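You operate a simulated robot arm through the tools that you are given. There is no shell and no other tool. Be economical: measure what you need, move in short steps, check, and stop when the job is done.

Carry out the task below with a simulated two-armed robot. There is one attempt and no reset: what you move stays moved.

## Task
Take the black foam pad and leave it on the top of the papered table. Put one of the orange wax pads from the top of the white table on the top of the papered table. Put the 30 spray tip from the top of the sawhorse bench on the front of the fitter's bench and the 40 spray tip on the top of the black trolley. Open the carton flap. Any order will do. Set down upright: black foam pad, orange wax pad, spray tip.

It is judged by the outcome, as a careful person would: the job done as asked, and still so three seconds after it is handed in. It fails if anything else is knocked over, pushed out of place, dropped, spilled or broken.

## Robot
Two 7-joint arms with two-finger parallel grippers on one trunk, on a base that drives. Base frame: it is fixed to the floor where the robot stands at the start and does not move with it; the origin is under the middle of the robot, x ahead of it, y to its left, z up. Readings come in cm, rad, newtons and seconds.
The left shoulder is at the start at [5, 16.1, 109.8], the right one opposite. With the tool pointing down near the work surface each hand reaches from about 10 to 62 cm from the robot's upright axis, wherever it stands, measured 20 degrees to its own side. Places, roughly: black foam pad [50, 0, 75]; carton flap [450, 0, 50]; front of the fitter's bench (50x20 cm) [190, 1352, 84]; orange wax pad (8x5x7 cm) [110, 40, 80]; spray tip [150, 950, 75]; top of the black trolley [560, 790, 60]; top of the papered table [310, 30, 70]. Payload 3.43 kg a hand.
The TCP of each hand is the grasp point between the finger pads, 3 cm short of the fingertips. In the tool frame z runs along the fingers and y along their closing line. Largest opening 9.4 cm; finger width 2.8, thickness 1; the body of the gripper, 5 by 9.6 cm, starts 5.5 cm behind the TCP.
Orientation is that of the tool frame in the base frame, as [roll, pitch, yaw] about the fixed x, y, z axes, in that order (R = Rz(yaw) Ry(pitch) Rx(roll)). With the fingers straight down and closing along the base's y, the tool's x points along the base's -x, its y along +y and its z along -z.

## Interface
- The arms move only by the tool step_arm. It takes "left_plan", "right_plan" or both (then of equal length, played together; a hand with none holds still); each is a list of rows, each a list of 7 numbers: the shift along the tool's x, y, z in units of 100 mm (1.0 is 100 mm), then the turn, a rotation vector about the tool's x, y, z in units of 90 degrees (1.0 is 90 degrees), then the opening, from 0 (shut) to 1 (fully open). In form: [[tx, ty, tz, ax, ay, az, jaw], ...]. A call has 1 to 12 rows; each row is the pose to reach, as a shift and turn from the pose commanded when the call began, along the tool's axes at that moment. A call with a number of a shift or a turn outside -1 to 1 is refused whole. Each row takes 0.2 s and may step no farther than 5 cm and 0.15 rad from the row before; otherwise, or with a gripper value out of range, the whole call is refused. A pose out of reach is approached as far as the arm can. The call stops where the force on the tool passes 40 N (or 10 N more than at its start, if that is more) or the arm is blocked; 0.2 s more then pass. Each finger travels about 4.5 cm/s and halts on what it meets, pressing with about 44 N; the grip force reading is that of the motor and also rises with nothing between the fingers. The clock runs only during rows and for 0.2 s after the last one: add rows that repeat a pose to give the fingers time. It gives the time, the measured TCP pose, the force on the tool (base axes), the opening and the grip force at its end, in the units of the frame above (readings bear some noise), with the torque about the TCP (base axes, N m) and any sound that the robot's microphone picked up.
- Cameras (640 x 400 px; columns grow to the right, rows downward): "scene" is now at [13.28, 0.67, 123.42]; the picture's right is [0.07, -1.00, 0.00], its down [-0.46, -0.03, -0.89] and it looks along [0.89, 0.06, -0.46] (base axes); focal length 272 px, centre (320, 200). "left" rides on the left gripper at [7.6, -1.4, -10.3] in its tool frame; the picture's right is [0.18, 0.98, 0.00], its down [-0.75, 0.14, -0.64] and it looks along [-0.63, 0.12, 0.77] (tool axes); focal length 243 px, centre (320, 200). "right" rides on the right gripper at [7.6, 1.4, -10.2] in its tool frame; the picture's right is [-0.18, 0.98, 0.00], its down [-0.75, -0.14, -0.64] and it looks along [-0.63, -0.12, 0.77] (tool axes); focal length 243 px, centre (320, 200). There is no depth. A picture from a camera that has moved, and an enlarged one, comes with that camera's place and axes in the base frame and with its lens.
- camera(camera): a new picture of that camera. No time passes.
- raise_lower(by): slides the trunk up (or, below 0, down) by that many cm; the arms and the scene camera ride with it, the base frame stays. It gives what a move gives, with no picture.
- steer(legs): drives the robot by 1 to 6 legs, each [ahead, left, turn to the left] in cm, cm and rad, along the robot's own axes; the way and the turn of a leg run together, so that a leg with both is an arc; at most 150 cm and 3.142 rad a leg. The arms and the cameras ride along, it lands a little off, and it stops where it bumps. It gives what a move gives.
- head_to(pan, tilt): turns the head with the scene camera to pan (to the left, within 1.396 rad either way) and tilt (down, from -0.506 to 1.204), counted from straight ahead of the robot. It gives what a move gives.
- zoom(camera, box): a new picture of the part [left, top, right, bottom] of that camera's present view, enlarged. No time passes.
- close_job(): hands the job in; it is judged then, once.

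Work in short steps. Places have to be worked out from the pictures, the camera data and where the tool is seen: move nearer, look again, correct. Check each grasp and each placing, and mend what went wrong. You have 165 turns and 118 pictures in all, those below and enlarged ones among them. Open the grippers and draw the arms clear of the work before you hand the job in, unless the task says otherwise; then end with one line.

The tools are called after ">>>" as a command line: name --argument value ..., lists and objects as JSON in quotes. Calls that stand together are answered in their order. step_arm: Moves the arms, as the interface text tells. Its arguments: {"type":"object","properties":{"left_plan":{"type":"array"},"right_plan":{"type":"array"}},"required":[]} The other tools are called the same way: raise_lower (by) slides the trunk up or down; steer (legs) drives the base; head_to (pan, tilt) turns the head that bears the scene camera; camera (camera) takes a picture; zoom (camera, box) takes an enlarged picture of a part of a camera's view; close_job () hands the job in.

At the start:

```text
clock: 0.0
left_position: [39.33, 22.96, 104.06]
left_tcp_rot: [3.141, 0.002, -3.14]
left_wrist_force: [0.7, -0.3, 0.0]
left_moment: [0.01, 0.02, 0.02]
left_width: 9.39
left_gripper_force: 0.0
right_position: [52.43, -24.62, 106.64]
right_tcp_rot: [3.14, 0.0, 3.14]
right_wrist_force: [-0.1, 0.2, -0.6]
right_moment: [-0.02, -0.02, -0.03]
right_width: 9.41
right_gripper_force: 0.0
trunk travel left (down, up): [-12.5, 14.2]
robot x, y, heading: [0.1, -0.04, -0.002]
head pan, tilt: [0.066, 0.475]
```

scene: 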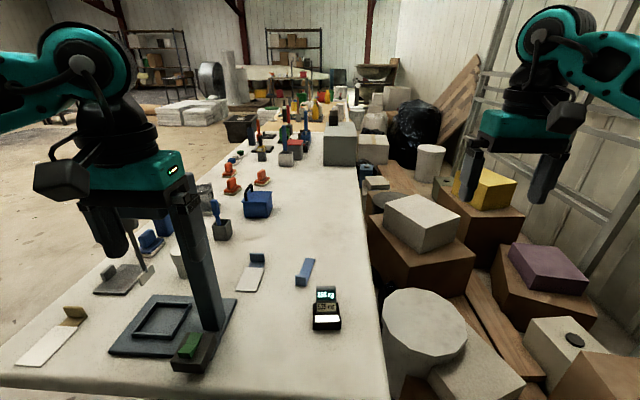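
right: 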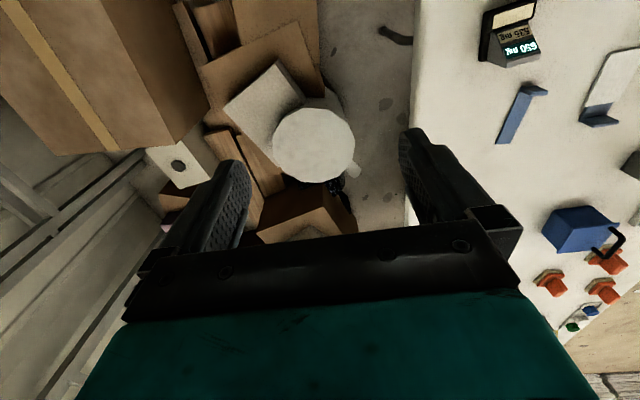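
left: 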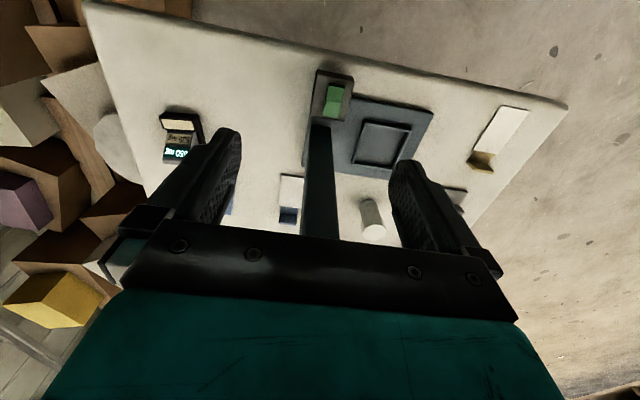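

The table ahead holds many items; I need to identify the foam pad and orange wax pads. I'll zoom in on the scene.

>>> zoom --camera "scene" --box '[160, 60, 400, 210]'

>>> zoom --camera "scene" --box '[0, 200, 360, 400]'

```text
2.67 times, centred on (280, 135) of scene
camera zoom: at [13.28, 0.67, 123.42], right [0.07, -1.0, 0.0], down [-0.46, -0.03, -0.89], along [0.89, 0.06, -0.46], focal length 724 px, centre (427, 373)
```

zoom: 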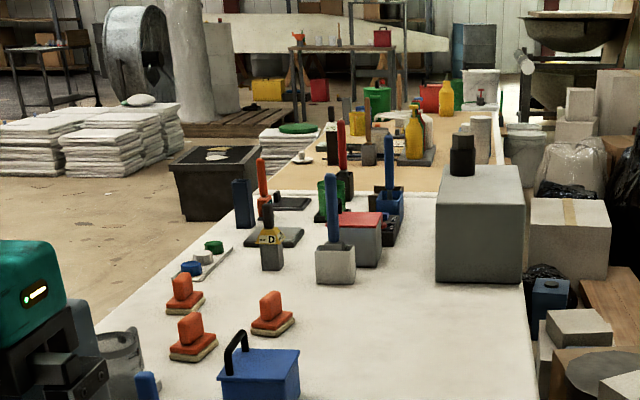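

```text
1.78 times, centred on (180, 300) of scene
camera zoom: at [13.28, 0.67, 123.42], right [0.07, -1.0, 0.0], down [-0.46, -0.03, -0.89], along [0.89, 0.06, -0.46], focal length 483 px, centre (569, 22)
```

zoom: 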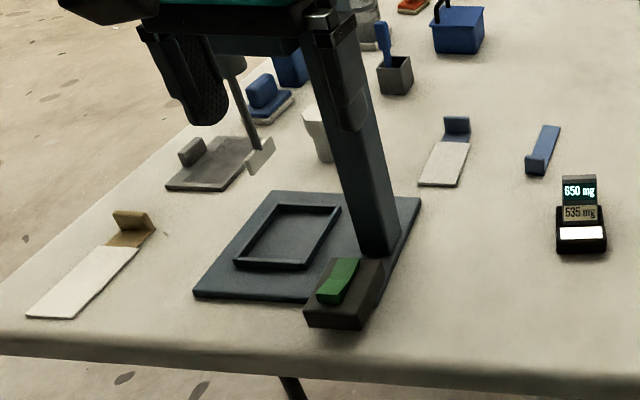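

The device at about (55,2) shows a display; I don't yet see a foam pad clearly. I move the left hand out of view and look down.

>>> zoom --camera "scene" --box '[280, 270, 370, 350]'

>>> head_to --pan 0.25 --tilt 0.9

>>> camera --camera "scene"

```text
5.00 times, centred on (325, 310) of scene
camera zoom: at [13.28, 0.67, 123.42], right [0.07, -1.0, 0.0], down [-0.46, -0.03, -0.89], along [0.89, 0.06, -0.46], focal length 1357 px, centre (295, -350)
```

zoom: 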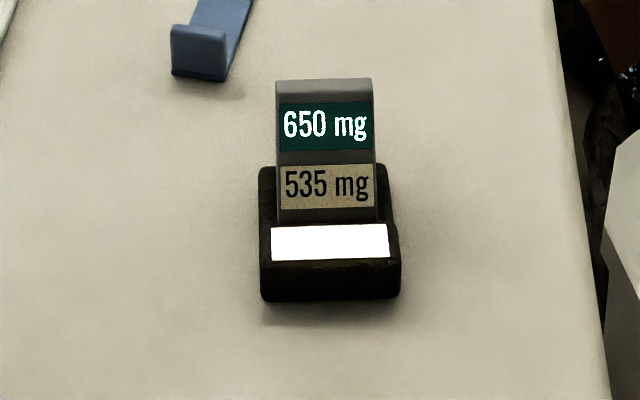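

```text
clock: 0.9
left_position: [39.27, 22.91, 104.02]
left_tcp_rot: [3.141, 0.003, -3.141]
left_wrist_force: [0.5, -0.4, 0.6]
left_moment: [-0.01, -0.02, -0.01]
left_width: 9.38
left_gripper_force: 0.0
right_position: [52.43, -24.63, 106.68]
right_tcp_rot: [-3.141, 0.001, 3.141]
right_wrist_force: [0.1, 0.6, -0.1]
right_moment: [-0.05, -0.01, -0.01]
right_width: 9.4
right_gripper_force: 0.1
trunk travel left (down, up): [-12.5, 14.2]
robot x, y, heading: [-0.2, -0.16, 0.002]
head pan, tilt: [0.25, 0.901]
```

```text
111 pictures are left
camera scene: at [11.47, 1.92, 119.82], right [0.25, -0.97, 0.0], down [-0.76, -0.19, -0.62], along [0.6, 0.15, -0.78], focal length 272 px, centre (320, 200)
```

scene: 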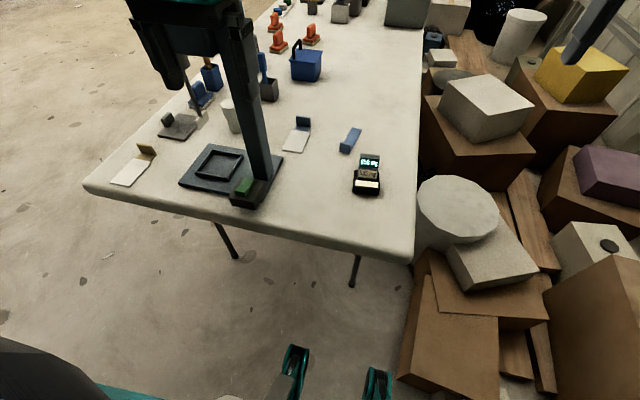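

The display device sits exactly where the foam pad is listed. I'll look at it enlarged from both the scene and right cameras.

>>> zoom --camera "right" --box '[460, 0, 560, 70]'

>>> zoom --camera "scene" --box '[80, 60, 420, 260]'

```text
5.71 times, centred on (510, 35) of right
camera zoom: at [44.79, -23.3, 116.89], right [0.18, 0.98, 0.0], down [0.75, -0.14, 0.64], along [0.63, -0.12, -0.77], focal length 1386 px, centre (-766, 1143)
```

zoom: 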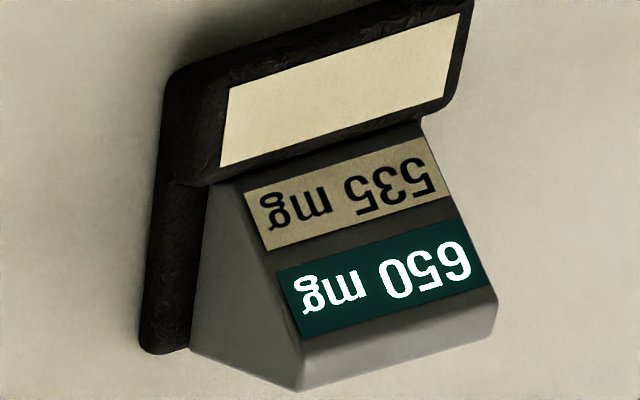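

```text
1.88 times, centred on (250, 160) of scene
camera zoom: at [11.47, 1.92, 119.82], right [0.25, -0.97, 0.0], down [-0.76, -0.19, -0.62], along [0.6, 0.15, -0.78], focal length 511 px, centre (452, 275)
```

zoom: 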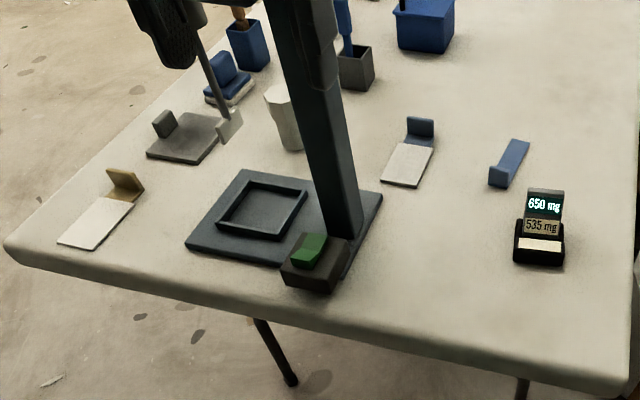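

The device is a gauge, not a pad. I'll lift the left hand to uncover the post machine and see what it hides.

>>> step_arm --left_plan '[[0, 0, -0.4, 0, 0, 0, 1], [0, 0, -0.8, 0, 0, 0, 1], [-0.3, 0.3, -1, 0, 0, 0, 1], [-0.3, 0.7, -1, 0, 0, 0, 1], [-0.3, 1, -1, 0, 0, 0, 1]]'

>>> head_to --pan 0.2 --tilt 0.6

>>> camera --camera "scene"

```text
clock: 2.1
left_position: [42.09, 32.78, 113.97]
left_tcp_rot: [3.14, 0.002, -3.139]
left_wrist_force: [0.3, -0.1, -1.5]
left_moment: [0.02, 0.01, 0.0]
left_width: 9.39
left_gripper_force: 0.1
right_position: [52.5, -24.74, 106.68]
right_tcp_rot: [-3.14, 0.0, 3.141]
right_wrist_force: [-0.6, 0.9, -0.4]
right_moment: [0.02, -0.01, 0.02]
right_width: 9.41
right_gripper_force: 0.1
trunk travel left (down, up): [-12.5, 14.2]
robot x, y, heading: [-0.19, 0.01, -0.0]
head pan, tilt: [0.25, 0.901]
```

```text
clock: 2.9
left_position: [42.06, 32.76, 114.2]
left_tcp_rot: [-3.141, 0.002, -3.141]
left_wrist_force: [0.0, -0.5, 0.0]
left_moment: [-0.01, 0.01, 0.01]
left_width: 9.37
left_gripper_force: 0.0
right_position: [52.45, -24.77, 106.74]
right_tcp_rot: [-3.141, 0.0, 3.142]
right_wrist_force: [0.2, 0.5, -0.7]
right_moment: [0.01, 0.01, -0.01]
right_width: 9.41
right_gripper_force: 0.1
trunk travel left (down, up): [-12.5, 14.2]
robot x, y, heading: [0.01, -0.04, 0.008]
head pan, tilt: [0.201, 0.6]
```

```text
108 pictures are left
camera scene: at [12.81, 1.82, 122.28], right [0.2, -0.98, 0.0], down [-0.55, -0.11, -0.82], along [0.81, 0.16, -0.57], focal length 272 px, centre (320, 200)
```

scene: 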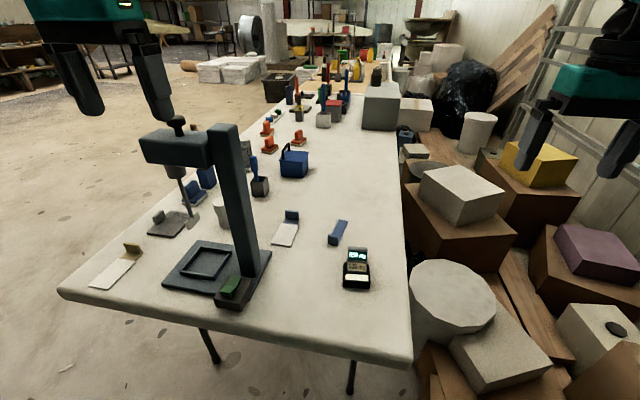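

I'll zoom the middle of the table, then bring the right hand over the gauge for a close look.

>>> zoom --camera "scene" --box '[170, 70, 410, 220]'

>>> zoom --camera "scene" --box '[320, 235, 400, 295]'

>>> zoom --camera "left" --box '[80, 0, 400, 200]'

```text
2.67 times, centred on (290, 145) of scene
camera zoom: at [12.81, 1.82, 122.28], right [0.2, -0.98, 0.0], down [-0.55, -0.11, -0.82], along [0.81, 0.16, -0.57], focal length 724 px, centre (400, 347)
```

zoom: 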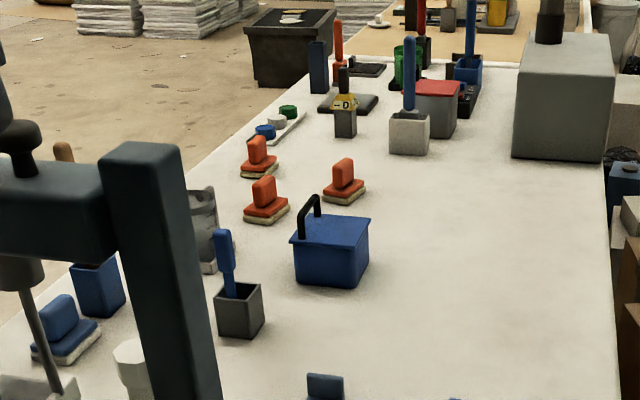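

```text
6.67 times, centred on (360, 265) of scene
camera zoom: at [12.81, 1.82, 122.28], right [0.2, -0.98, 0.0], down [-0.55, -0.11, -0.82], along [0.81, 0.16, -0.57], focal length 1810 px, centre (53, -233)
```

zoom: 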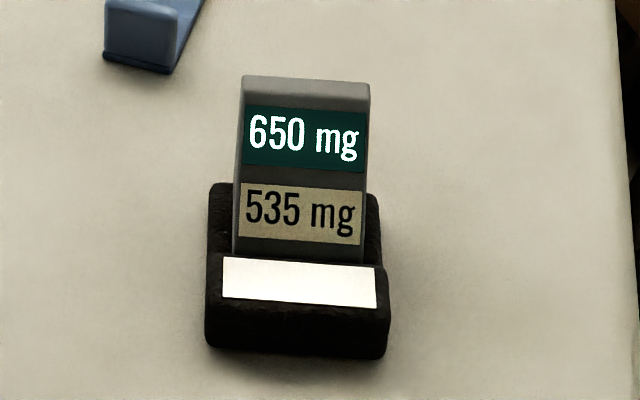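

```text
2.00 times, centred on (240, 100) of left
camera zoom: at [34.39, 31.45, 124.28], right [-0.18, 0.98, 0.0], down [0.75, 0.14, 0.64], along [0.63, 0.12, -0.77], focal length 485 px, centre (480, 400)
```

zoom: 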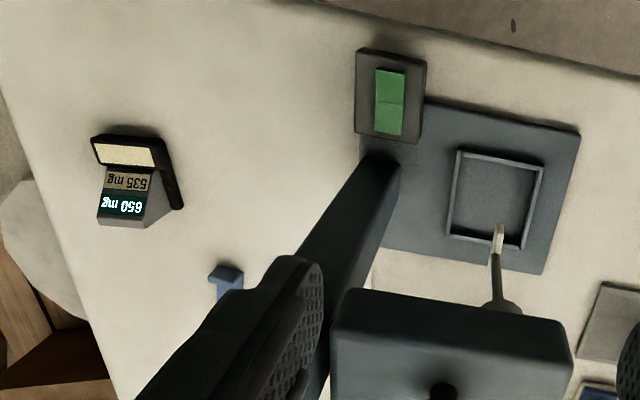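

I'll bring the right hand near the gauge for a close look.

>>> step_arm --right_plan '[[0.3, 0.4, 0, 0, 0, 0, 1], [0.6, 0.7, 0.2, 0, 0, 0, 1], [0.9, 1, 0.5, 0, 0, 0, 1], [1, 1, 0.9, 0, 0, 0, 1]]'

>>> step_arm --right_plan '[[0, 0.4, 0, 0, 0, 0, 1], [0, 0.8, 0.3, 0, 0, 0, 1], [0, 1, 0.6, 0, 0, 0, 1]]'

>>> camera --camera "right"

```text
refused: row 3 steps farther than a row can; nothing moved
```

```text
clock: 3.7
left_position: [42.15, 32.89, 114.07]
left_tcp_rot: [3.141, 0.002, 3.141]
left_wrist_force: [0.1, 0.2, -0.2]
left_moment: [0.01, 0.01, -0.01]
left_width: 9.39
left_gripper_force: 0.1
right_position: [52.46, -14.67, 100.64]
right_tcp_rot: [-3.141, 0.002, -3.141]
right_wrist_force: [0.1, 1.2, -0.6]
right_moment: [-0.02, 0.0, 0.06]
right_width: 9.4
right_gripper_force: 0.1
trunk travel left (down, up): [-12.5, 14.2]
robot x, y, heading: [-0.34, 0.24, -0.001]
head pan, tilt: [0.201, 0.6]
```

```text
104 pictures are left
camera right: at [44.85, -13.3, 110.82], right [0.18, 0.98, 0.0], down [0.75, -0.14, 0.64], along [0.63, -0.12, -0.77], focal length 243 px, centre (320, 200)
```

right: 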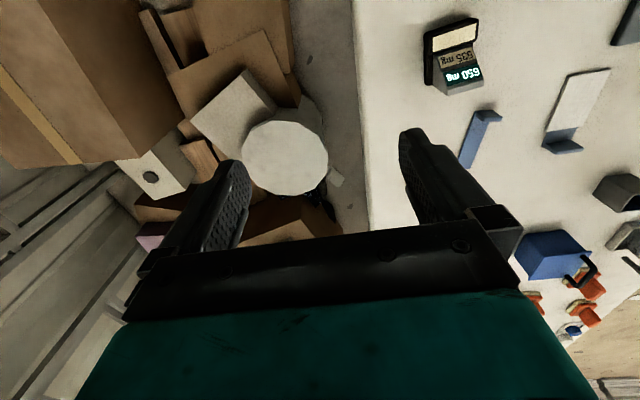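

Moving a bit closer and pulling back in x.

>>> step_arm --right_plan '[[0.4, 0.1, 0.2, 0, 0, 0, 1], [0.8, 0.2, 0.4, 0, 0, 0, 1], [1, 0.3, 0.6, 0, 0, 0, 1], [1, 0.5, 0.9, 0, 0, 0, 1]]'

>>> camera --camera "right"

```text
clock: 4.7
left_position: [42.06, 32.79, 114.06]
left_tcp_rot: [-3.141, 0.003, 3.142]
left_wrist_force: [0.0, 0.2, -0.7]
left_moment: [0.0, 0.01, 0.0]
left_width: 9.4
left_gripper_force: 0.1
right_position: [42.47, -9.76, 91.49]
right_tcp_rot: [3.139, -0.001, -3.141]
right_wrist_force: [-0.8, 0.2, -1.1]
right_moment: [-0.01, -0.01, -0.02]
right_width: 9.38
right_gripper_force: 0.0
trunk travel left (down, up): [-12.5, 14.2]
robot x, y, heading: [0.12, 0.03, 0.003]
head pan, tilt: [0.201, 0.6]
```

```text
103 pictures are left
camera right: at [34.74, -8.36, 101.69], right [0.18, 0.98, 0.0], down [0.75, -0.14, 0.64], along [0.63, -0.12, -0.77], focal length 243 px, centre (320, 200)
```

right: 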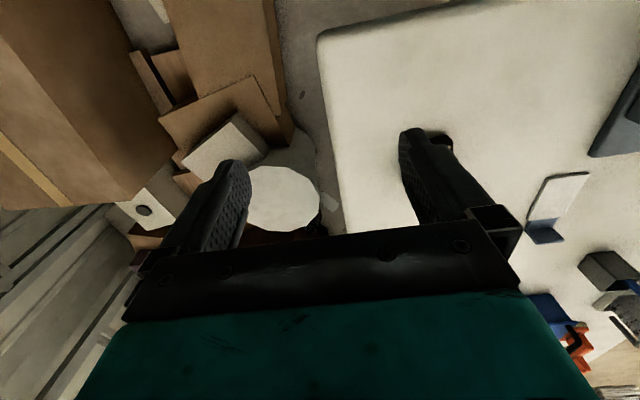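

The gauge is hidden behind the finger; I shift left so it falls between the fingers' view.

>>> step_arm --right_plan '[[0, 0.4, 0, 0, 0, 0, 1], [0, 0.8, 0, 0, 0, 0, 1], [0, 1.0, 0, 0, 0, 0, 1]]'

>>> zoom --camera "right" --box '[220, 40, 460, 230]'

```text
clock: 5.5
left_position: [42.0, 32.93, 114.2]
left_tcp_rot: [3.142, 0.001, -3.141]
left_wrist_force: [-0.1, -0.2, -0.2]
left_moment: [-0.01, 0.0, -0.01]
left_width: 9.4
left_gripper_force: 0.1
right_position: [42.5, 0.12, 91.56]
right_tcp_rot: [-3.141, 0.0, -3.14]
right_wrist_force: [0.8, 0.0, -0.5]
right_moment: [0.02, 0.0, -0.01]
right_width: 9.38
right_gripper_force: 0.1
trunk travel left (down, up): [-12.5, 14.2]
robot x, y, heading: [-0.19, 0.2, 0.002]
head pan, tilt: [0.201, 0.6]
```

```text
2.11 times, centred on (340, 135) of right
camera zoom: at [34.84, 1.47, 101.84], right [0.18, 0.98, 0.0], down [0.75, -0.14, 0.64], along [0.63, -0.12, -0.77], focal length 511 px, centre (278, 337)
```

zoom: 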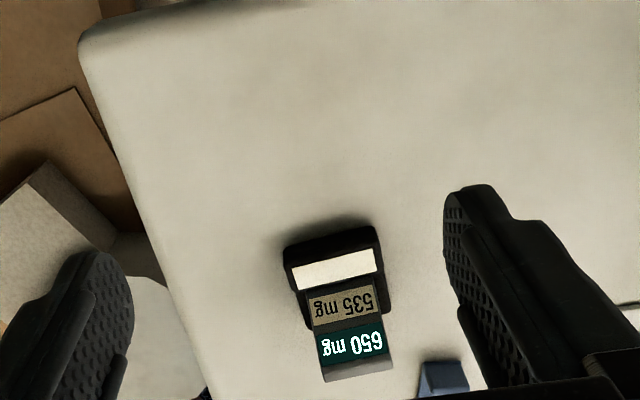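

The object is about 5-6 cm wide, at about (52,1.6): black foam body with a grey readout set in it. I go down for a nearer look.

>>> step_arm --right_plan '[[-0.2, 0.05, 0.2, 0, 0, 0, 1], [-0.4, 0.1, 0.4, 0, 0, 0, 1], [-0.4, 0.12, 0.5, 0, 0, 0, 1]]'

>>> zoom --camera "right" --box '[220, 60, 460, 230]'

>>> camera --camera "scene"

```text
clock: 6.3
left_position: [42.11, 32.86, 114.12]
left_tcp_rot: [-3.141, 0.0, -3.14]
left_wrist_force: [0.5, -0.8, -0.4]
left_moment: [-0.01, -0.01, 0.02]
left_width: 9.42
left_gripper_force: 0.1
right_position: [46.55, 1.42, 86.59]
right_tcp_rot: [3.141, 0.0, -3.141]
right_wrist_force: [-0.6, 0.8, 0.1]
right_moment: [0.03, 0.0, 0.01]
right_width: 9.4
right_gripper_force: 0.0
trunk travel left (down, up): [-12.5, 14.2]
robot x, y, heading: [0.23, -0.23, 0.003]
head pan, tilt: [0.201, 0.6]
```

```text
2.35 times, centred on (340, 145) of right
camera zoom: at [38.85, 2.98, 96.9], right [0.18, 0.98, 0.0], down [0.75, -0.14, 0.64], along [0.63, -0.12, -0.77], focal length 571 px, centre (273, 329)
```

zoom: 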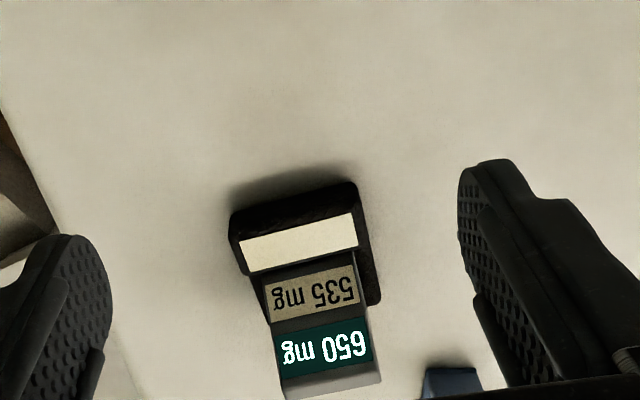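

```text
100 pictures are left
camera scene: at [12.81, 1.82, 122.29], right [0.2, -0.98, 0.0], down [-0.55, -0.11, -0.83], along [0.81, 0.16, -0.56], focal length 272 px, centre (320, 200)
```

scene: 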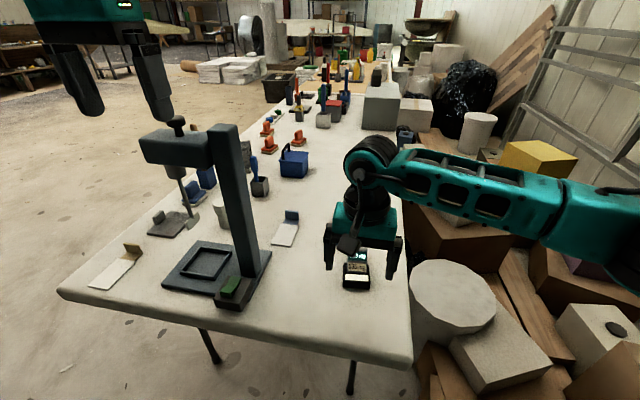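

The black object spans roughly x 49–57 and y≈3. It matches the listed place, so it's the foam pad (with a readout on it). I centre the right hand on it, above.

>>> step_arm --right_plan '[[-0.25, 0.1, 0, 0, 0, 0, 1], [-0.5, 0.15, 0, 0, 0, 0, 1], [-0.5, 0.15, 0.15, 0, 0, 0, 1]]'

>>> camera --camera "right"

>>> zoom --camera "scene" --box '[310, 200, 430, 300]'

```text
clock: 7.1
left_position: [42.01, 32.89, 114.04]
left_tcp_rot: [-3.142, 0.003, -3.141]
left_wrist_force: [0.0, -0.2, 0.4]
left_moment: [0.02, 0.02, 0.0]
left_width: 9.39
left_gripper_force: 0.0
right_position: [51.52, 3.0, 85.24]
right_tcp_rot: [-3.141, -0.001, -3.141]
right_wrist_force: [-0.1, 0.2, -0.1]
right_moment: [0.01, 0.0, -0.02]
right_width: 9.41
right_gripper_force: 0.0
trunk travel left (down, up): [-12.5, 14.2]
robot x, y, heading: [0.07, 0.04, -0.007]
head pan, tilt: [0.201, 0.6]
```

```text
99 pictures are left
camera right: at [43.82, 4.38, 95.32], right [0.18, 0.98, 0.0], down [0.75, -0.14, 0.64], along [0.63, -0.12, -0.77], focal length 243 px, centre (320, 200)
```

right: 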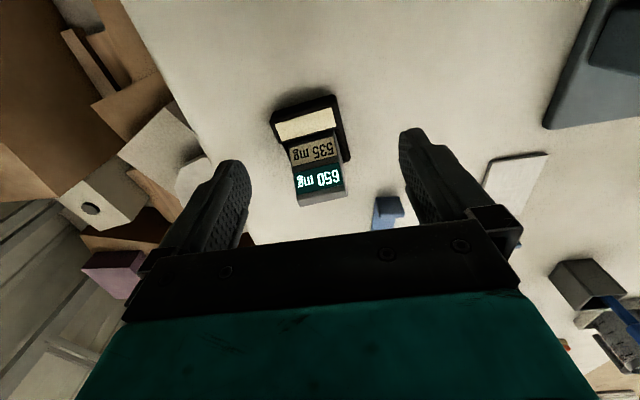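

```text
4.00 times, centred on (370, 250) of scene
camera zoom: at [12.82, 1.82, 122.29], right [0.2, -0.98, 0.0], down [-0.55, -0.11, -0.83], along [0.81, 0.16, -0.56], focal length 1086 px, centre (120, 0)
```

zoom: 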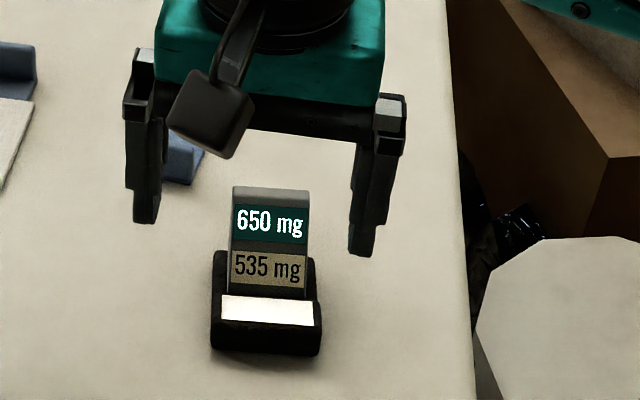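

Triangulation puts the black ridge top near (51,2,77) and the grey end at x≈57. I line up at (53,2) and go down partway.

>>> step_arm --right_plan '[[-0.15, -0.1, 0.2, 0, 0, 0, 1], [-0.15, -0.1, 0.4, 0, 0, 0, 1], [-0.15, -0.1, 0.6, 0, 0, 0, 1]]'

>>> camera --camera "right"

>>> zoom --camera "scene" --box '[310, 200, 430, 300]'

```text
clock: 7.9
left_position: [42.09, 32.88, 114.03]
left_tcp_rot: [-3.141, 0.003, -3.14]
left_wrist_force: [-0.2, -0.4, -0.1]
left_moment: [-0.01, 0.0, -0.04]
left_width: 9.4
left_gripper_force: 0.0
right_position: [52.99, 2.26, 79.21]
right_tcp_rot: [-3.141, 0.0, -3.141]
right_wrist_force: [-0.5, -0.2, 0.2]
right_moment: [-0.06, -0.03, -0.01]
right_width: 9.39
right_gripper_force: 0.0
trunk travel left (down, up): [-12.5, 14.2]
robot x, y, heading: [0.19, 0.18, -0.006]
head pan, tilt: [0.201, 0.6]
```

```text
97 pictures are left
camera right: at [45.34, 3.53, 89.42], right [0.18, 0.98, 0.0], down [0.75, -0.14, 0.64], along [0.63, -0.12, -0.77], focal length 243 px, centre (320, 200)
```

right: 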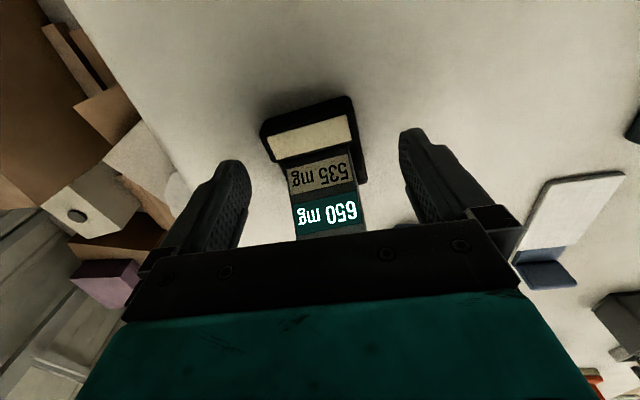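

```text
4.00 times, centred on (370, 250) of scene
camera zoom: at [12.82, 1.83, 122.29], right [0.2, -0.98, 0.0], down [-0.55, -0.11, -0.83], along [0.81, 0.16, -0.57], focal length 1086 px, centre (120, 0)
```

zoom: 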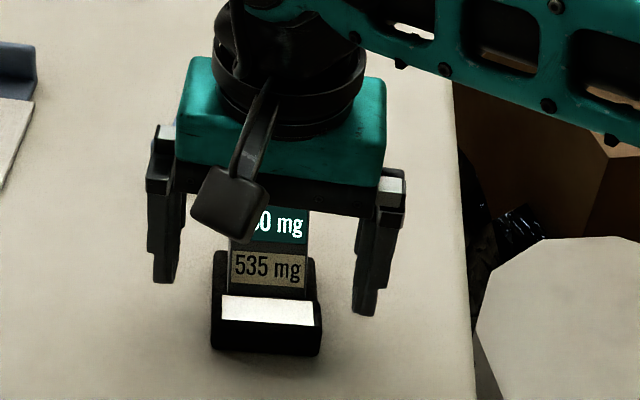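

Alignment is good: the fingers straddle it. Lowering 3 cm in small steps with fingers open.

>>> step_arm --right_plan '[[0, -0.02, 0.1, 0, 0, 0, 1], [0, -0.02, 0.2, 0, 0, 0, 1], [0, -0.02, 0.28, 0, 0, 0, 1]]'

>>> zoom --camera "scene" --box '[310, 200, 430, 300]'

```text
clock: 8.7
left_position: [41.76, 32.87, 114.2]
left_tcp_rot: [3.141, 0.005, -3.141]
left_wrist_force: [-0.5, 0.2, -0.4]
left_moment: [-0.03, 0.01, 0.02]
left_width: 9.41
left_gripper_force: 0.0
right_position: [52.97, 1.7, 76.95]
right_tcp_rot: [-3.139, 0.007, -3.141]
right_wrist_force: [-5.9, -4.4, 35.6]
right_moment: [-1.41, 0.67, -0.04]
right_width: 9.38
right_gripper_force: 0.0
trunk travel left (down, up): [-12.5, 14.2]
robot x, y, heading: [0.44, 0.19, 0.0]
head pan, tilt: [0.201, 0.6]
```

```text
4.00 times, centred on (370, 250) of scene
camera zoom: at [12.5, 1.79, 122.41], right [0.2, -0.98, 0.0], down [-0.55, -0.11, -0.83], along [0.81, 0.16, -0.56], focal length 1086 px, centre (120, 0)
```

zoom: 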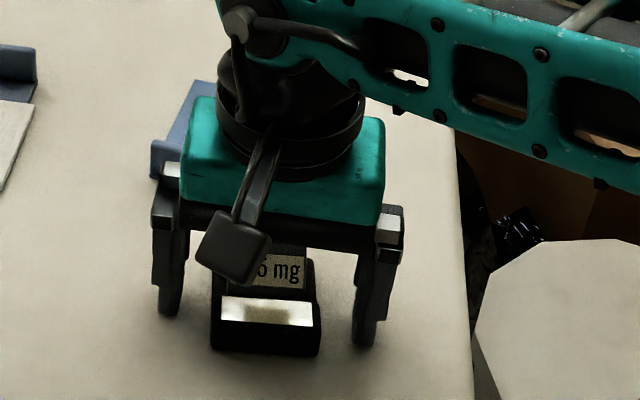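

A fingertip touched the table (surface z≈74). I lift 0.6 cm and close on the pad.

>>> step_arm --right_plan '[[0, 0.0, -0.1, 0, 0, 0, 1], [0, 0.0, -0.1, 0, 0, 0, 0.7], [0, 0.0, -0.1, 0, 0, 0, 0.4], [0, 0.0, -0.1, 0, 0, 0, 0.3], [0, 0.0, -0.1, 0, 0, 0, 0.2], [0, 0.0, -0.1, 0, 0, 0, 0.2], [0, 0.0, -0.1, 0, 0, 0, 0.2], [0, 0.0, -0.1, 0, 0, 0, 0.2]]'

>>> camera --camera "right"

```text
clock: 10.5
left_position: [41.96, 32.85, 114.12]
left_tcp_rot: [3.141, 0.001, 3.141]
left_wrist_force: [-0.1, 0.3, -0.2]
left_moment: [0.01, -0.02, 0.01]
left_width: 9.42
left_gripper_force: 0.0
right_position: [52.93, 1.77, 77.37]
right_tcp_rot: [3.14, 0.0, -3.142]
right_wrist_force: [0.1, 0.8, 0.3]
right_moment: [0.0, 0.0, 0.03]
right_width: 5.72
right_gripper_force: 43.9
trunk travel left (down, up): [-12.5, 14.2]
robot x, y, heading: [0.17, -0.13, 0.003]
head pan, tilt: [0.201, 0.6]
```

```text
94 pictures are left
camera right: at [45.22, 3.21, 87.58], right [0.18, 0.98, 0.0], down [0.75, -0.14, 0.64], along [0.63, -0.12, -0.77], focal length 243 px, centre (320, 200)
```

right: 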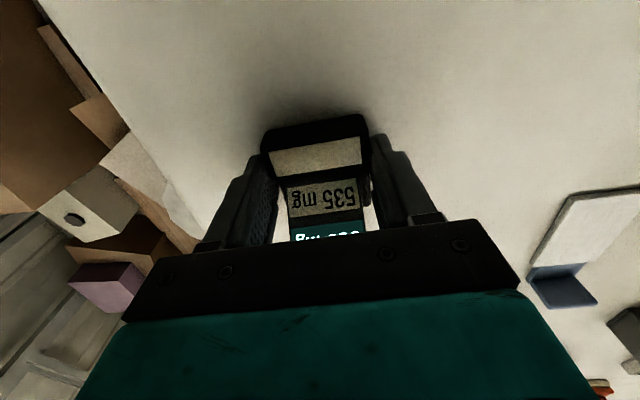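

It is held at 5.7 cm. I lift gently and look.

>>> step_arm --right_plan '[[0, 0, -0.1, 0, 0, 0, 0.2], [0, 0, -0.25, 0, 0, 0, 0.2], [0, 0, -0.4, 0, 0, 0, 0.2], [0, 0, -0.6, 0, 0, 0, 0.2], [0, 0, -0.8, 0, 0, 0, 0.2], [0, 0, -1, 0, 0, 0, 0.2]]'

>>> camera --camera "scene"

>>> zoom --camera "right" --box '[220, 80, 420, 250]'

```text
clock: 11.9
left_position: [42.17, 32.81, 114.12]
left_tcp_rot: [3.14, 0.002, -3.141]
left_wrist_force: [-0.6, -0.2, 1.7]
left_moment: [0.01, 0.01, 0.03]
left_width: 9.41
left_gripper_force: 0.1
right_position: [52.82, 1.84, 87.46]
right_tcp_rot: [-3.141, 0.001, -3.141]
right_wrist_force: [0.1, -1.1, -0.1]
right_moment: [-0.04, -0.01, 0.0]
right_width: 5.7
right_gripper_force: 43.7
trunk travel left (down, up): [-12.5, 14.2]
robot x, y, heading: [-0.13, -0.25, -0.0]
head pan, tilt: [0.201, 0.6]
```

```text
93 pictures are left
camera scene: at [12.81, 1.82, 122.29], right [0.2, -0.98, 0.0], down [-0.55, -0.11, -0.83], along [0.81, 0.16, -0.56], focal length 272 px, centre (320, 200)
```

scene: 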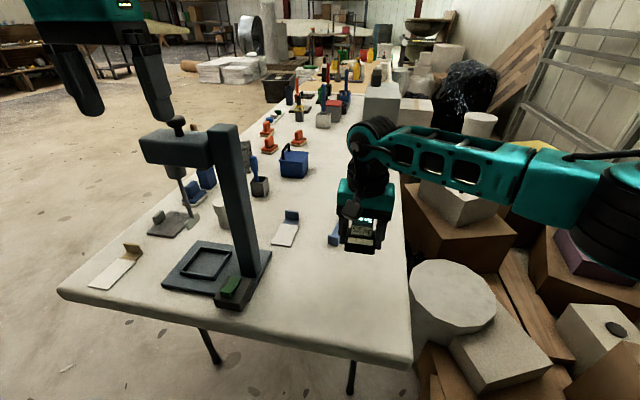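

```text
2.35 times, centred on (320, 165) of right
camera zoom: at [45.33, 3.28, 97.61], right [0.18, 0.98, 0.0], down [0.75, -0.14, 0.64], along [0.63, -0.12, -0.77], focal length 571 px, centre (320, 282)
```

zoom: 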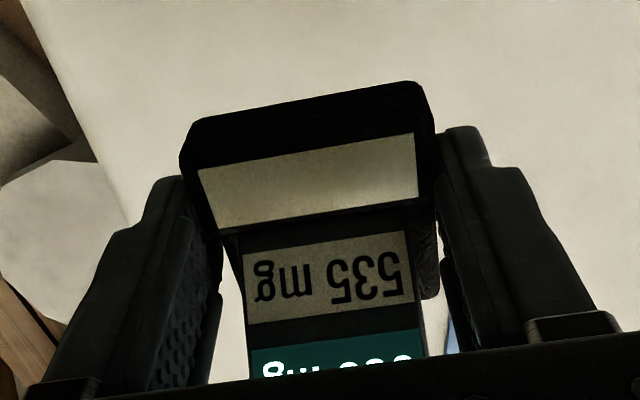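

The pad is lifted with its readout, held level. Now I tuck both hands in gently before driving.

>>> step_arm --right_plan '[[0.1, -0.15, -0.15, 0, 0, 0, 0.2], [0.3, -0.35, -0.3, 0, 0, 0, 0.2], [0.5, -0.6, -0.5, 0, 0, 0, 0.2], [0.7, -0.85, -0.7, 0, 0, 0, 0.2], [0.9, -1, -0.9, 0, 0, 0, 0.2], [1, -1, -1, 0, 0, 0, 0.2]]' --left_plan '[[0.1, 0, 0, 0, 0, 0, 1], [0.2, 0, 0, 0, 0, 0, 1], [0.3, 0, 0, 0, 0, 0, 1], [0.4, 0, 0, 0, 0, 0, 1], [0.5, 0, 0, 0, 0, 0, 1], [0.6, 0, 0, 0, 0, 0, 1]]'

>>> step_arm --right_plan '[[0.1, -0.2, 0, 0, 0, 0, 0.2], [0.3, -0.5, -0.0, 0, 0, 0, 0.2], [0.5, -0.8, -0.0, 0, 0, 0, 0.2], [0.6, -1, 0, 0, 0, 0, 0.2]]'

>>> head_to --pan 1.3 --tilt 0.5

>>> camera --camera "scene"

```text
clock: 13.3
left_position: [36.3, 32.85, 114.11]
left_tcp_rot: [-3.14, 0.0, -3.139]
left_wrist_force: [-0.1, -0.9, 0.4]
left_moment: [0.02, 0.02, 0.02]
left_width: 9.4
left_gripper_force: 0.0
right_position: [42.82, -8.15, 97.31]
right_tcp_rot: [3.141, 0.001, 3.141]
right_wrist_force: [1.0, 0.7, -0.6]
right_moment: [-0.01, -0.02, 0.02]
right_width: 5.7
right_gripper_force: 43.8
trunk travel left (down, up): [-12.5, 14.2]
robot x, y, heading: [0.11, 0.16, -0.0]
head pan, tilt: [0.201, 0.6]
```

```text
clock: 14.3
left_position: [36.19, 32.81, 114.05]
left_tcp_rot: [3.141, 0.002, -3.141]
left_wrist_force: [-0.2, -0.8, -0.3]
left_moment: [0.0, 0.03, 0.02]
left_width: 9.39
left_gripper_force: 0.0
right_position: [36.94, -18.39, 97.33]
right_tcp_rot: [3.14, -0.001, -3.141]
right_wrist_force: [-0.3, 1.1, -1.3]
right_moment: [0.01, 0.0, -0.03]
right_width: 5.72
right_gripper_force: 43.8
trunk travel left (down, up): [-12.5, 14.2]
robot x, y, heading: [-0.24, -0.18, 0.002]
head pan, tilt: [0.201, 0.6]
```

```text
clock: 15.6
left_position: [36.19, 32.88, 114.16]
left_tcp_rot: [3.141, 0.002, 3.141]
left_wrist_force: [0.9, 0.2, 0.2]
left_moment: [0.02, 0.0, 0.02]
left_width: 9.4
left_gripper_force: 0.0
right_position: [37.02, -18.32, 97.26]
right_tcp_rot: [-3.142, 0.0, 3.14]
right_wrist_force: [0.4, 0.7, 0.3]
right_moment: [0.01, 0.04, 0.02]
right_width: 5.72
right_gripper_force: 43.8
trunk travel left (down, up): [-12.5, 14.2]
robot x, y, heading: [0.1, -0.04, -0.0]
head pan, tilt: [1.3, 0.499]
```

```text
91 pictures are left
camera scene: at [6.59, 8.82, 123.2], right [0.96, -0.27, 0.0], down [-0.13, -0.46, -0.88], along [0.24, 0.85, -0.48], focal length 272 px, centre (320, 200)
```

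scene: 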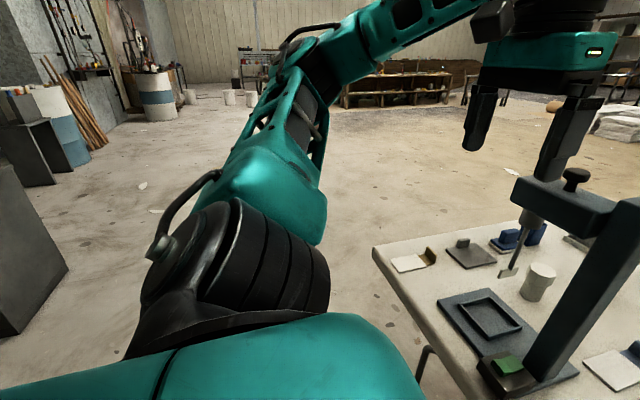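

The floor to the left is clear. I back up, go left, turn right to face the table, then slide sideways along it.

>>> steer --legs '[[-20, 0, 0], [0, 115, 0], [0, 0, -1.571], [0, 120, 0]]'

>>> head_to --pan 0.2 --tilt 0.6

>>> camera --camera "scene"

```text
clock: 41.7
left_position: [134.91, 77.88, 114.19]
left_tcp_rot: [-3.141, 0.002, 1.563]
left_wrist_force: [0.6, 0.6, 0.0]
left_moment: [-0.02, -0.02, -0.01]
left_width: 9.4
left_gripper_force: 0.1
right_position: [83.8, 77.72, 97.36]
right_tcp_rot: [3.14, -0.001, 1.559]
right_wrist_force: [0.4, 0.6, -1.0]
right_moment: [0.03, 0.02, 0.01]
right_width: 5.68
right_gripper_force: 43.8
trunk travel left (down, up): [-12.5, 14.2]
robot x, y, heading: [102.06, 114.72, -1.578]
head pan, tilt: [1.3, 0.499]
```

```text
clock: 43.0
left_position: [134.77, 78.0, 114.23]
left_tcp_rot: [-3.14, 0.001, 1.563]
left_wrist_force: [0.2, 0.4, -0.7]
left_moment: [-0.02, 0.01, -0.03]
left_width: 9.39
left_gripper_force: 0.0
right_position: [83.71, 77.67, 97.32]
right_tcp_rot: [-3.141, 0.0, 1.56]
right_wrist_force: [-0.9, -0.4, -1.1]
right_moment: [0.03, 0.01, 0.02]
right_width: 5.7
right_gripper_force: 43.6
trunk travel left (down, up): [-12.5, 14.2]
robot x, y, heading: [102.61, 114.62, -1.582]
head pan, tilt: [0.201, 0.6]
```

```text
90 pictures are left
camera scene: at [104.18, 101.9, 122.29], right [-0.98, -0.19, 0.0], down [-0.11, 0.55, -0.83], along [0.16, -0.81, -0.56], focal length 272 px, centre (320, 200)
```

scene: 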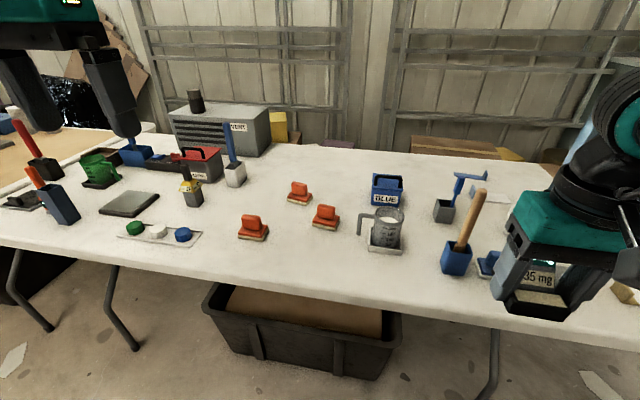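

Orange pad A is at about (131,52). I roll 12 cm closer and bring the left hand above it.

>>> steer --legs '[[12, 0, 0]]'

>>> step_arm --left_plan '[[-0.1, -0.1, 0.4, 0, 0, 0, 1], [-0.2, -0.2, 0.8, 0, 0, 0, 1], [-0.4, -0.3, 1.0, 0, 0, 0, 1]]'

>>> camera --camera "left"

>>> camera --camera "scene"

```text
clock: 44.3
left_position: [134.71, 65.73, 114.19]
left_tcp_rot: [-3.141, 0.0, 1.56]
left_wrist_force: [0.7, -0.4, -0.4]
left_moment: [-0.02, -0.03, -0.01]
left_width: 9.38
left_gripper_force: 0.0
right_position: [83.59, 65.72, 97.34]
right_tcp_rot: [-3.14, 0.001, 1.561]
right_wrist_force: [0.3, 0.7, -0.2]
right_moment: [0.03, -0.03, 0.02]
right_width: 5.71
right_gripper_force: 44.2
trunk travel left (down, up): [-12.5, 14.2]
robot x, y, heading: [102.31, 102.41, -1.58]
head pan, tilt: [0.201, 0.6]
```

```text
clock: 45.1
left_position: [131.4, 61.98, 104.16]
left_tcp_rot: [-3.141, 0.002, 1.561]
left_wrist_force: [-0.5, -1.0, 0.2]
left_moment: [0.01, 0.01, 0.01]
left_width: 9.37
left_gripper_force: 0.0
right_position: [83.61, 65.64, 97.41]
right_tcp_rot: [-3.141, -0.002, 1.561]
right_wrist_force: [-0.3, -0.6, -0.7]
right_moment: [0.0, 0.02, -0.03]
right_width: 5.7
right_gripper_force: 44.2
trunk travel left (down, up): [-12.5, 14.2]
robot x, y, heading: [102.11, 102.34, -1.579]
head pan, tilt: [0.201, 0.6]
```

```text
89 pictures are left
camera left: at [130.05, 69.69, 114.33], right [0.98, 0.17, 0.0], down [0.13, -0.75, 0.64], along [0.11, -0.63, -0.77], focal length 243 px, centre (320, 200)
```

left: 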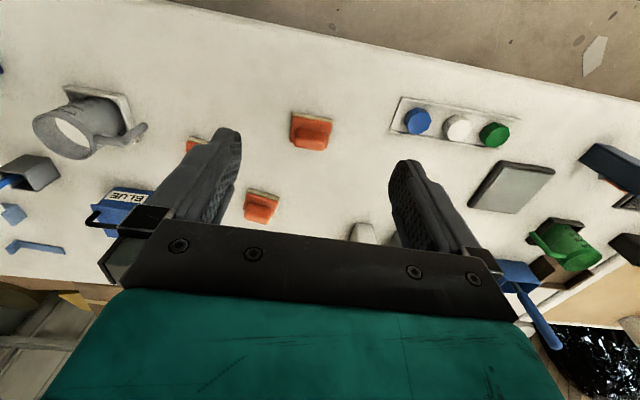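

```text
88 pictures are left
camera scene: at [104.02, 89.76, 122.29], right [-0.98, -0.19, 0.0], down [-0.11, 0.56, -0.82], along [0.16, -0.81, -0.57], focal length 272 px, centre (320, 200)
```

scene: 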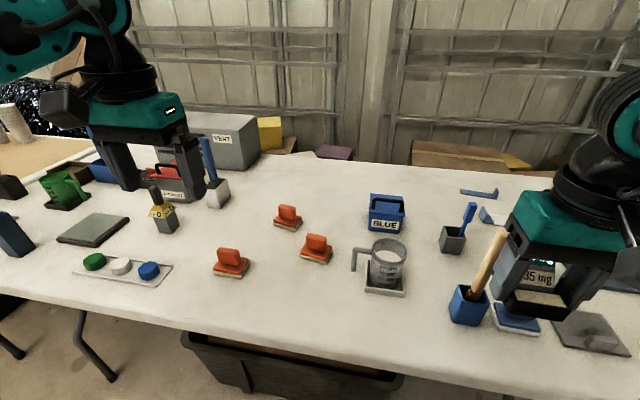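

A is at about (131.5,53.7) and aligned with the table; its handle is ~5 cm long along x, so I can grip it by its ends with the present orientation. I approach from above.

>>> step_arm --left_plan '[[-0.3, 0, 0.3, 0, 0, 0, 1], [-0.6, 0, 0.6, 0, 0, 0, 1], [-0.8, 0, 0.9, 0, 0, 0, 1], [-0.8, 0, 1, 0, 0, 0, 1], [-0.8, 0, 1, 0, 0, 0, 1]]'

>>> camera --camera "left"

```text
clock: 46.3
left_position: [131.57, 54.02, 94.11]
left_tcp_rot: [3.141, 0.0, 1.559]
left_wrist_force: [-0.1, -0.2, 0.2]
left_moment: [0.0, 0.01, -0.02]
left_width: 9.4
left_gripper_force: 0.1
right_position: [83.54, 65.71, 97.35]
right_tcp_rot: [-3.141, 0.0, 1.561]
right_wrist_force: [-0.2, -0.4, -0.7]
right_moment: [0.04, -0.03, -0.02]
right_width: 5.71
right_gripper_force: 43.8
trunk travel left (down, up): [-12.5, 14.2]
robot x, y, heading: [102.37, 102.44, -1.579]
head pan, tilt: [0.201, 0.6]
```

```text
87 pictures are left
camera left: at [130.19, 61.59, 104.41], right [0.98, 0.17, 0.0], down [0.13, -0.75, 0.64], along [0.11, -0.63, -0.77], focal length 243 px, centre (320, 200)
```

left: 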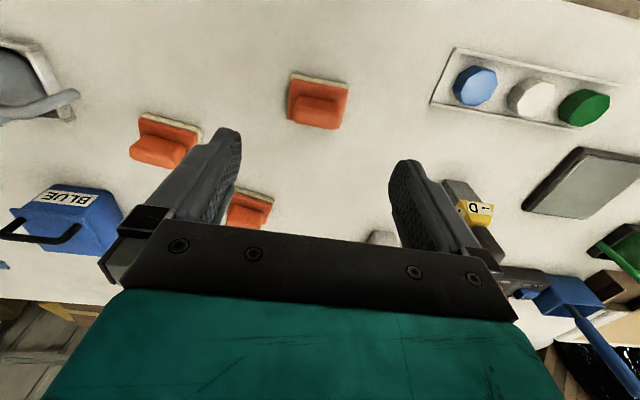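

Handle about 5 cm long, centred near (131.3,53). I lower to z≈86 and recheck.

>>> step_arm --left_plan '[[-0.05, 0, 0.3, 0, 0, 0, 1], [-0.1, 0, 0.6, 0, 0, 0, 1], [-0.1, 0, 0.8, 0, 0, 0, 1]]'

>>> camera --camera "left"

>>> zoom --camera "scene" --box '[150, 180, 310, 300]'

```text
clock: 47.1
left_position: [131.58, 52.81, 86.08]
left_tcp_rot: [-3.141, 0.002, 1.559]
left_wrist_force: [0.0, 0.3, 0.6]
left_moment: [-0.01, 0.0, -0.02]
left_width: 9.39
left_gripper_force: 0.0
right_position: [83.61, 65.52, 97.39]
right_tcp_rot: [-3.141, 0.0, 1.56]
right_wrist_force: [0.7, 0.2, -0.3]
right_moment: [-0.01, 0.03, -0.03]
right_width: 5.69
right_gripper_force: 43.6
trunk travel left (down, up): [-12.5, 14.2]
robot x, y, heading: [102.41, 102.09, -1.581]
head pan, tilt: [0.201, 0.6]
```

```text
86 pictures are left
camera left: at [130.22, 60.59, 96.3], right [0.98, 0.17, 0.0], down [0.13, -0.75, 0.64], along [0.11, -0.63, -0.77], focal length 243 px, centre (320, 200)
```

left: 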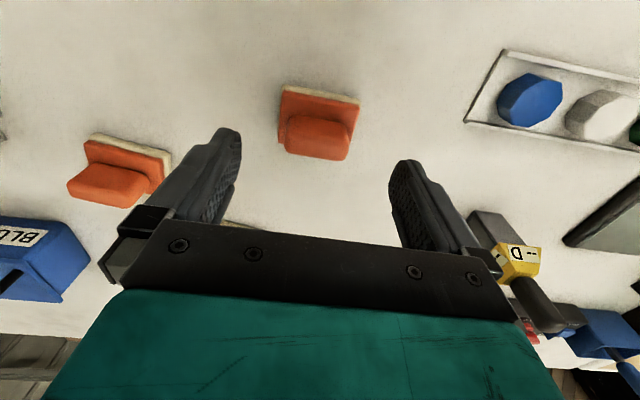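

```text
3.33 times, centred on (230, 240) of scene
camera zoom: at [104.03, 89.78, 122.29], right [-0.98, -0.19, 0.0], down [-0.11, 0.55, -0.83], along [0.16, -0.81, -0.56], focal length 905 px, centre (620, 67)
```

zoom: 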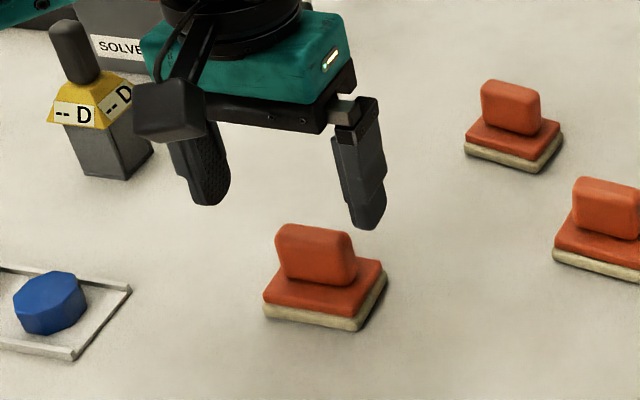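

Handle sits between the fingers centrally at (131.5,52.9). I lower to z=80 so tips stay above the base, then close.

>>> step_arm --left_plan '[[0, 0, 0.3, 0, 0, 0, 1], [0, 0, 0.6, 0, 0, 0, 1], [0, 0, 0.6, 0, 0, 0, 0.7], [0, 0, 0.6, 0, 0, 0, 0.5], [0, 0, 0.6, 0, 0, 0, 0.3], [0, 0, 0.6, 0, 0, 0, 0.2], [0, 0, 0.6, 0, 0, 0, 0.2], [0, 0, 0.6, 0, 0, 0, 0.2]]'

>>> zoom --camera "scene" --box '[150, 180, 310, 300]'

>>> camera --camera "left"

```text
clock: 48.9
left_position: [131.34, 52.78, 79.97]
left_tcp_rot: [-3.141, 0.004, 1.559]
left_wrist_force: [-0.8, -0.7, 0.1]
left_moment: [0.02, 0.04, 0.01]
left_width: 5.34
left_gripper_force: 44.3
right_position: [83.58, 65.63, 97.38]
right_tcp_rot: [3.141, 0.001, 1.561]
right_wrist_force: [-0.1, -0.8, -0.8]
right_moment: [-0.02, 0.02, 0.01]
right_width: 5.71
right_gripper_force: 44.2
trunk travel left (down, up): [-12.5, 14.2]
robot x, y, heading: [102.35, 102.54, -1.584]
head pan, tilt: [0.201, 0.6]
```

```text
3.33 times, centred on (230, 240) of scene
camera zoom: at [104.03, 89.78, 122.29], right [-0.98, -0.19, 0.0], down [-0.11, 0.55, -0.83], along [0.16, -0.81, -0.56], focal length 905 px, centre (620, 67)
```

zoom: 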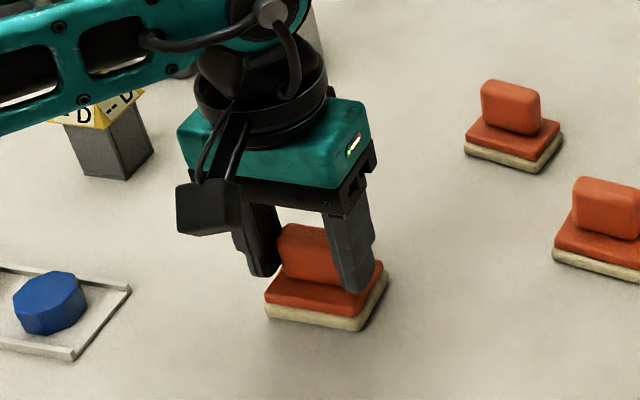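

```text
83 pictures are left
camera left: at [130.02, 60.46, 90.25], right [0.98, 0.17, 0.0], down [0.13, -0.75, 0.64], along [0.11, -0.63, -0.77], focal length 243 px, centre (320, 200)
```

left: 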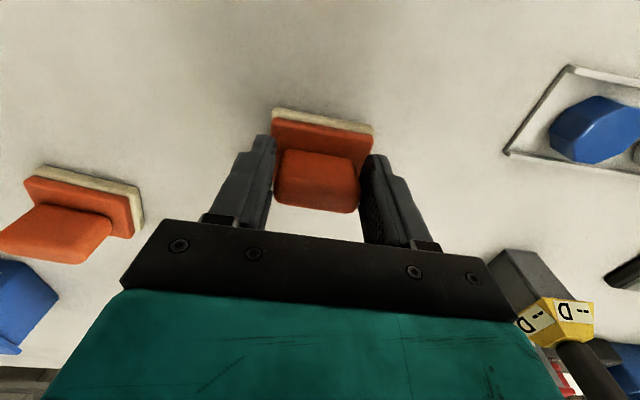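

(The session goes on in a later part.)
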